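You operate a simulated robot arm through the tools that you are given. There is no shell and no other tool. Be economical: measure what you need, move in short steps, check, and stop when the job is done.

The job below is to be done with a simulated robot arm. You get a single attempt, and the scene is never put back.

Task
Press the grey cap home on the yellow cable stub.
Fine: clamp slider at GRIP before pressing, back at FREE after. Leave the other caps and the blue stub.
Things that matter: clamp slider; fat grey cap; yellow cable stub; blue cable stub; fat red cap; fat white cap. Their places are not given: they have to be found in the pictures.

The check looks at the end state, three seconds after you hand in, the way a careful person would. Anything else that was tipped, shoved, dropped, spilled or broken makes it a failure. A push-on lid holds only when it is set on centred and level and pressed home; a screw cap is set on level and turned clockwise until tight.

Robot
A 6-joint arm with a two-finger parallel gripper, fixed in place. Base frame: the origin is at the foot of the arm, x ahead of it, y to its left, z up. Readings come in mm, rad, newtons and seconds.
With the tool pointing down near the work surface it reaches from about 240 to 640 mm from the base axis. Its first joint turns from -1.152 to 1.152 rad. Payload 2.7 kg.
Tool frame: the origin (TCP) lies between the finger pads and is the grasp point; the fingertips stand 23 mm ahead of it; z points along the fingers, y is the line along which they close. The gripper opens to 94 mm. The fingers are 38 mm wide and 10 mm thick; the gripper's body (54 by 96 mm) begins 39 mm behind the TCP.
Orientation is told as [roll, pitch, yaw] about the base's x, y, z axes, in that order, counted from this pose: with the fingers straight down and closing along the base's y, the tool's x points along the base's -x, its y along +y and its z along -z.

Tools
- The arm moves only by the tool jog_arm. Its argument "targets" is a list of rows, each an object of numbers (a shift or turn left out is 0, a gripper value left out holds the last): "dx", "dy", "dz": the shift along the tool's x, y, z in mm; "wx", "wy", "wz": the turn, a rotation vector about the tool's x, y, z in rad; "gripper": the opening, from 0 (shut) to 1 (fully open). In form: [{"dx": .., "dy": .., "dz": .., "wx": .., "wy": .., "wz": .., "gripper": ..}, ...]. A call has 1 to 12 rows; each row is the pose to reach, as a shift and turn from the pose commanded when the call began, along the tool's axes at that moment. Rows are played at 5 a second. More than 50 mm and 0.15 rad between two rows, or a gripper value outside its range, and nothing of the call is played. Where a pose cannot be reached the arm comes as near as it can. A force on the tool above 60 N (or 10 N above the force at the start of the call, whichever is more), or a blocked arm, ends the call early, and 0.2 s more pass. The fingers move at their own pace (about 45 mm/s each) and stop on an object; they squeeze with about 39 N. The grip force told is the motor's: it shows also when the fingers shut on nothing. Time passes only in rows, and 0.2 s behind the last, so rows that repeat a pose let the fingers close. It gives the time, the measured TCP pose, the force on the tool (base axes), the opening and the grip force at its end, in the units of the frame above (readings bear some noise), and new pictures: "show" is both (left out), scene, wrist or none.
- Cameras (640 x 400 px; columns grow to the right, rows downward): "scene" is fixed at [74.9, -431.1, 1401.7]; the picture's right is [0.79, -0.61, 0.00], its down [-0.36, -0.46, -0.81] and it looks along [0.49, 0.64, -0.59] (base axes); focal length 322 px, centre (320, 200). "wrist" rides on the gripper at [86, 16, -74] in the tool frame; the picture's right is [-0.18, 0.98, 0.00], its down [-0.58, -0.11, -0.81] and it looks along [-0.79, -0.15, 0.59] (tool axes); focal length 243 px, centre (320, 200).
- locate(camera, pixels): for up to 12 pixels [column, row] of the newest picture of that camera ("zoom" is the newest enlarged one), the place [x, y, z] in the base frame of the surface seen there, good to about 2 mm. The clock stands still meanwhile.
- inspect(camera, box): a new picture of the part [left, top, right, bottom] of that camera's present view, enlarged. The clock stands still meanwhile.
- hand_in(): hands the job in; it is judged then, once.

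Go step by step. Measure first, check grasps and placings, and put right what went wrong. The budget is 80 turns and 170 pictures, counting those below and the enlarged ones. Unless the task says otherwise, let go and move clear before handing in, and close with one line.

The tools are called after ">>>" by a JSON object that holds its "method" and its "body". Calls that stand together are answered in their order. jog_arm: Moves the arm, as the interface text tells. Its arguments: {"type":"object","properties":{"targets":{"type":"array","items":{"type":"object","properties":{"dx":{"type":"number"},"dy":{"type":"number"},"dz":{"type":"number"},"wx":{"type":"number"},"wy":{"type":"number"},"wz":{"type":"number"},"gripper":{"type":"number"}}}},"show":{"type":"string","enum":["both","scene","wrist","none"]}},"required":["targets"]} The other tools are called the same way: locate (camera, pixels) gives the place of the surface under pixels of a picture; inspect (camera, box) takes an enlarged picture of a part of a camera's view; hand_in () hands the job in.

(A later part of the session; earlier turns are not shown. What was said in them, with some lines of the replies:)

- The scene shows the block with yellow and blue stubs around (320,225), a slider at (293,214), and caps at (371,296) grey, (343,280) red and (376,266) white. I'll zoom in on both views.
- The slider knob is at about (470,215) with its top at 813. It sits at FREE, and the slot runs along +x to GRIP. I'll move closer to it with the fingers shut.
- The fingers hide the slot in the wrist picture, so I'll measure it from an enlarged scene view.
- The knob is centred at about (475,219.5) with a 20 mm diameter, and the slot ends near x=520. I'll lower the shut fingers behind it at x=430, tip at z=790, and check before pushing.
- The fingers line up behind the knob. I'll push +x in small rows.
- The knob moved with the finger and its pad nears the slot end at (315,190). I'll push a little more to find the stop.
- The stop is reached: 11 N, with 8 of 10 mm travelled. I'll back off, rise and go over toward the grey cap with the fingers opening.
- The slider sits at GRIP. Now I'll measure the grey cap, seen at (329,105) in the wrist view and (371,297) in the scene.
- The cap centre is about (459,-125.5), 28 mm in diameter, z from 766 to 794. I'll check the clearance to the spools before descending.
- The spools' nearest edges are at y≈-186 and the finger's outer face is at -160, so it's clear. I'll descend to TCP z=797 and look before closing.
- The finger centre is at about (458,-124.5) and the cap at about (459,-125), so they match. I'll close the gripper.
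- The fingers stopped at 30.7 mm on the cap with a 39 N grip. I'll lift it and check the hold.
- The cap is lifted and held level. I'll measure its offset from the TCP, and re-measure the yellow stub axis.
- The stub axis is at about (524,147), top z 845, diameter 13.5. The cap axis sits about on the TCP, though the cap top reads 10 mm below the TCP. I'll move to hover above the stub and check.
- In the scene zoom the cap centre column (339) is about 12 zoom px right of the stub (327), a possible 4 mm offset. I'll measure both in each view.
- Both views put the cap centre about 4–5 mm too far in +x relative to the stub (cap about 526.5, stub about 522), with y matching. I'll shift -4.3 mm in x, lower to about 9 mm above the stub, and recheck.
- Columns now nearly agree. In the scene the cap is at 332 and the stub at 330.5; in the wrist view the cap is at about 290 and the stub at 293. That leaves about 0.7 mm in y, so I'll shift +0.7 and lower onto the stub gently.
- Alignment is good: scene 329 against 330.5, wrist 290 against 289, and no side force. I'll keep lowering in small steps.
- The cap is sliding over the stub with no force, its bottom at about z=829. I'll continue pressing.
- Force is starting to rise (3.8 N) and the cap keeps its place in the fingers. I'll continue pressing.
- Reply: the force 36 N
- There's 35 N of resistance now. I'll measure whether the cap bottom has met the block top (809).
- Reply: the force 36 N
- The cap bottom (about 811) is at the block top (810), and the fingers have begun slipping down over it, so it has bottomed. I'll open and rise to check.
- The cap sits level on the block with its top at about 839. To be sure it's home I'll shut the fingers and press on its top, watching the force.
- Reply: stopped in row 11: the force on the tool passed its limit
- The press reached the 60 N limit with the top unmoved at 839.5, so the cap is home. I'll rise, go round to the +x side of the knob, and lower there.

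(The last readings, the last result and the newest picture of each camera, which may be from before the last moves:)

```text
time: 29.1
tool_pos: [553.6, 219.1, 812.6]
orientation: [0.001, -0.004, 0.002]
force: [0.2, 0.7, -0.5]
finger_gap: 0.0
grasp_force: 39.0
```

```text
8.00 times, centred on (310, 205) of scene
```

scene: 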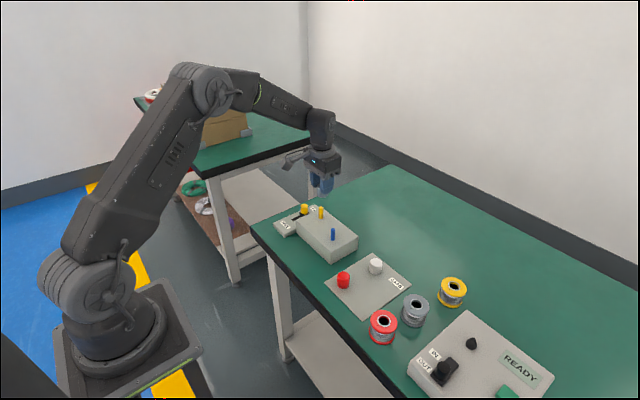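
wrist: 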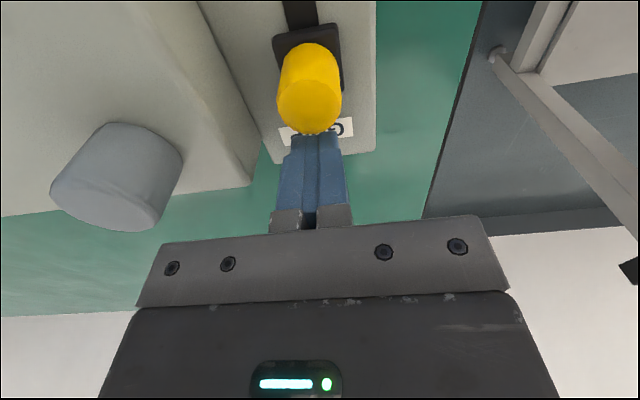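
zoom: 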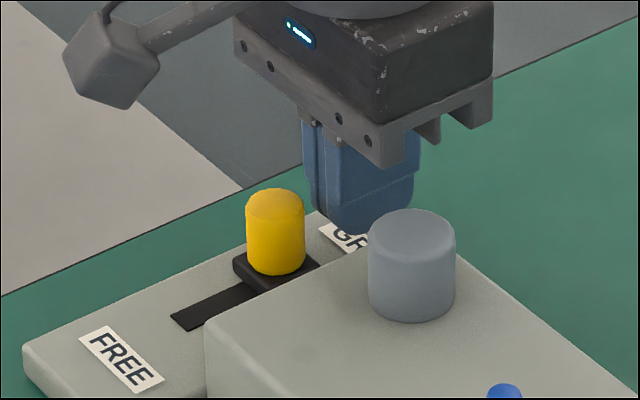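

The shut fingers stand behind the knob on the GRIP side. I'll push -x towards FREE.

>>> {"method": "jog_arm", "body": {"targets": [{"dx": 8}, {"dx": 14}, {"dx": 20}, {"dx": 26}, {"dx": 32}, {"dx": 38}, {"dx": 43}, {"dx": 47}, {"dx": 50}, {"dx": 53}, {"dx": 55}], "show": "none"}}

>>> {"method": "inspect", "body": {"camera": "scene", "box": [270, 180, 350, 230]}}

```text
time: 31.6
tool_pos: [506.7, 218.3, 814.0]
orientation: [0.009, -0.03, 0.001]
force: [8.1, 0.2, -2.8]
finger_gap: 0.0
grasp_force: 39.1
stopped in row 11: the force on the tool passed its limit (the readings are from after the stop); the commanded pose is now the measured one
```

```text
8.00 times, centred on (310, 205) of scene
```

zoom: 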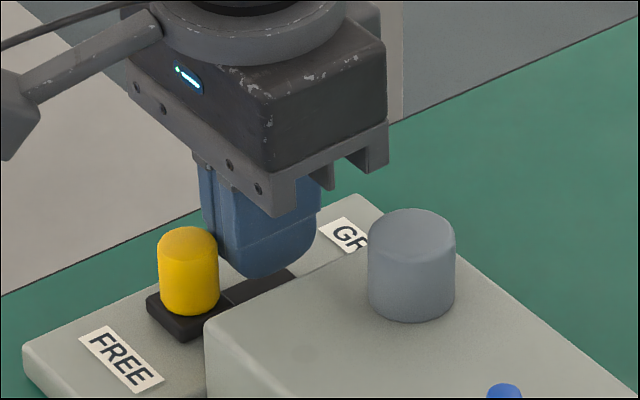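

The slider is against its FREE stop. I'll back off +x, rise clear, and take a final look.

>>> {"method": "jog_arm", "body": {"targets": [{"dx": -10}, {"dx": -12, "dz": -40}, {"dx": -12, "dz": -85}, {"dx": 20, "dz": -120}, {"dx": 60, "dz": -140}, {"dx": 100, "dz": -160}, {"dx": 100, "dz": -160}]}}

>>> {"method": "inspect", "body": {"camera": "scene", "box": [265, 190, 425, 320]}}

>>> {"method": "inspect", "body": {"camera": "scene", "box": [270, 195, 350, 245]}}

```text
time: 33.2
tool_pos: [402.0, 216.6, 971.5]
orientation: [0.01, -0.025, 0.0]
force: [0.0, 0.4, -0.6]
finger_gap: 0.1
grasp_force: 38.8
```

scene: 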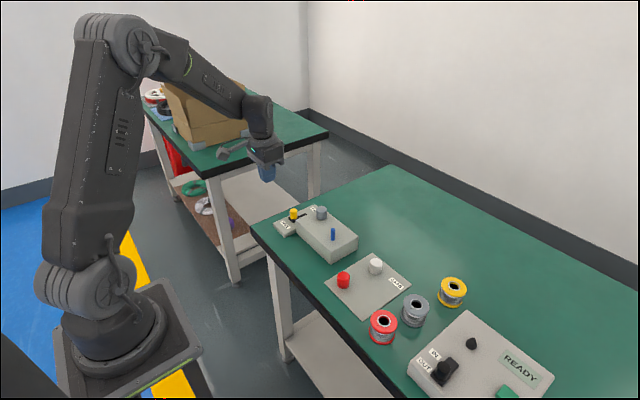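
wrist: 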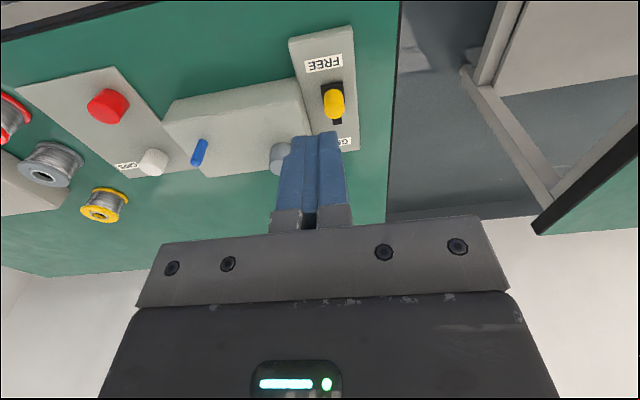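

```text
3.08 times, centred on (345, 255) of scene
```

zoom: 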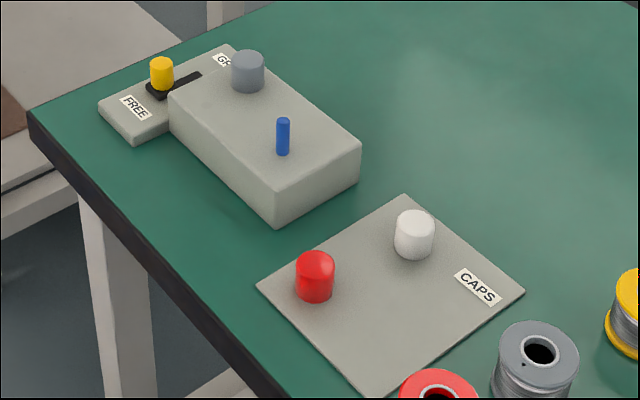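

```text
8.00 times, centred on (310, 220) of scene
```

zoom: 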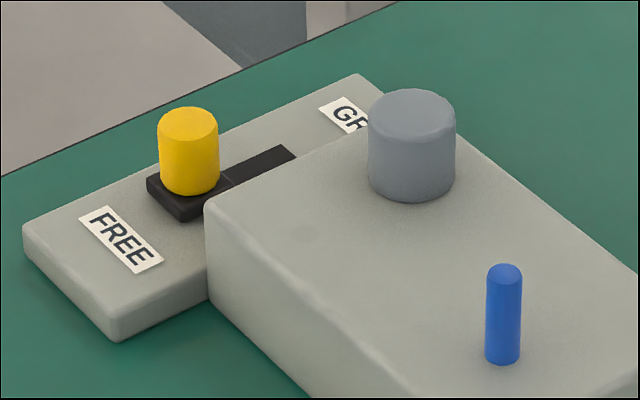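

The slider is back at its starting pixel (188,150). The cap's top edge has a small mark at (440,98), so I'll look closer.

>>> {"method": "inspect", "body": {"camera": "scene", "box": [306, 200, 338, 222]}}

>>> {"method": "locate", "body": {"camera": "zoom", "pixels": [[310, 60], [310, 120], [250, 90], [370, 90], [310, 90]]}}

```text
16.00 times, centred on (322, 211) of scene
```

zoom: 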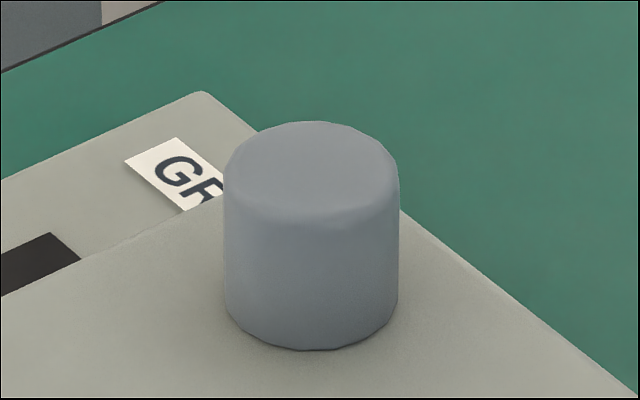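

```text
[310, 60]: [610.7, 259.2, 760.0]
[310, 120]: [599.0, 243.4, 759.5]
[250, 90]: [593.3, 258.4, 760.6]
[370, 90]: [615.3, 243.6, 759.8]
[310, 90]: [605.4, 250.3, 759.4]
```

The cap is level and seated on the block, the slider is at FREE, the other parts are untouched, and the arm is clear. I'll hand in.

>>> {"method": "hand_in", "body": {}}

```text
The job is handed in.
```

The grey cap is pressed home on the yellow stub: it sits level on the block and didn't move under a 60 N press. The clamp slider was at GRIP for the pressing and is back at FREE. The red and white caps and the blue stub were left alone.
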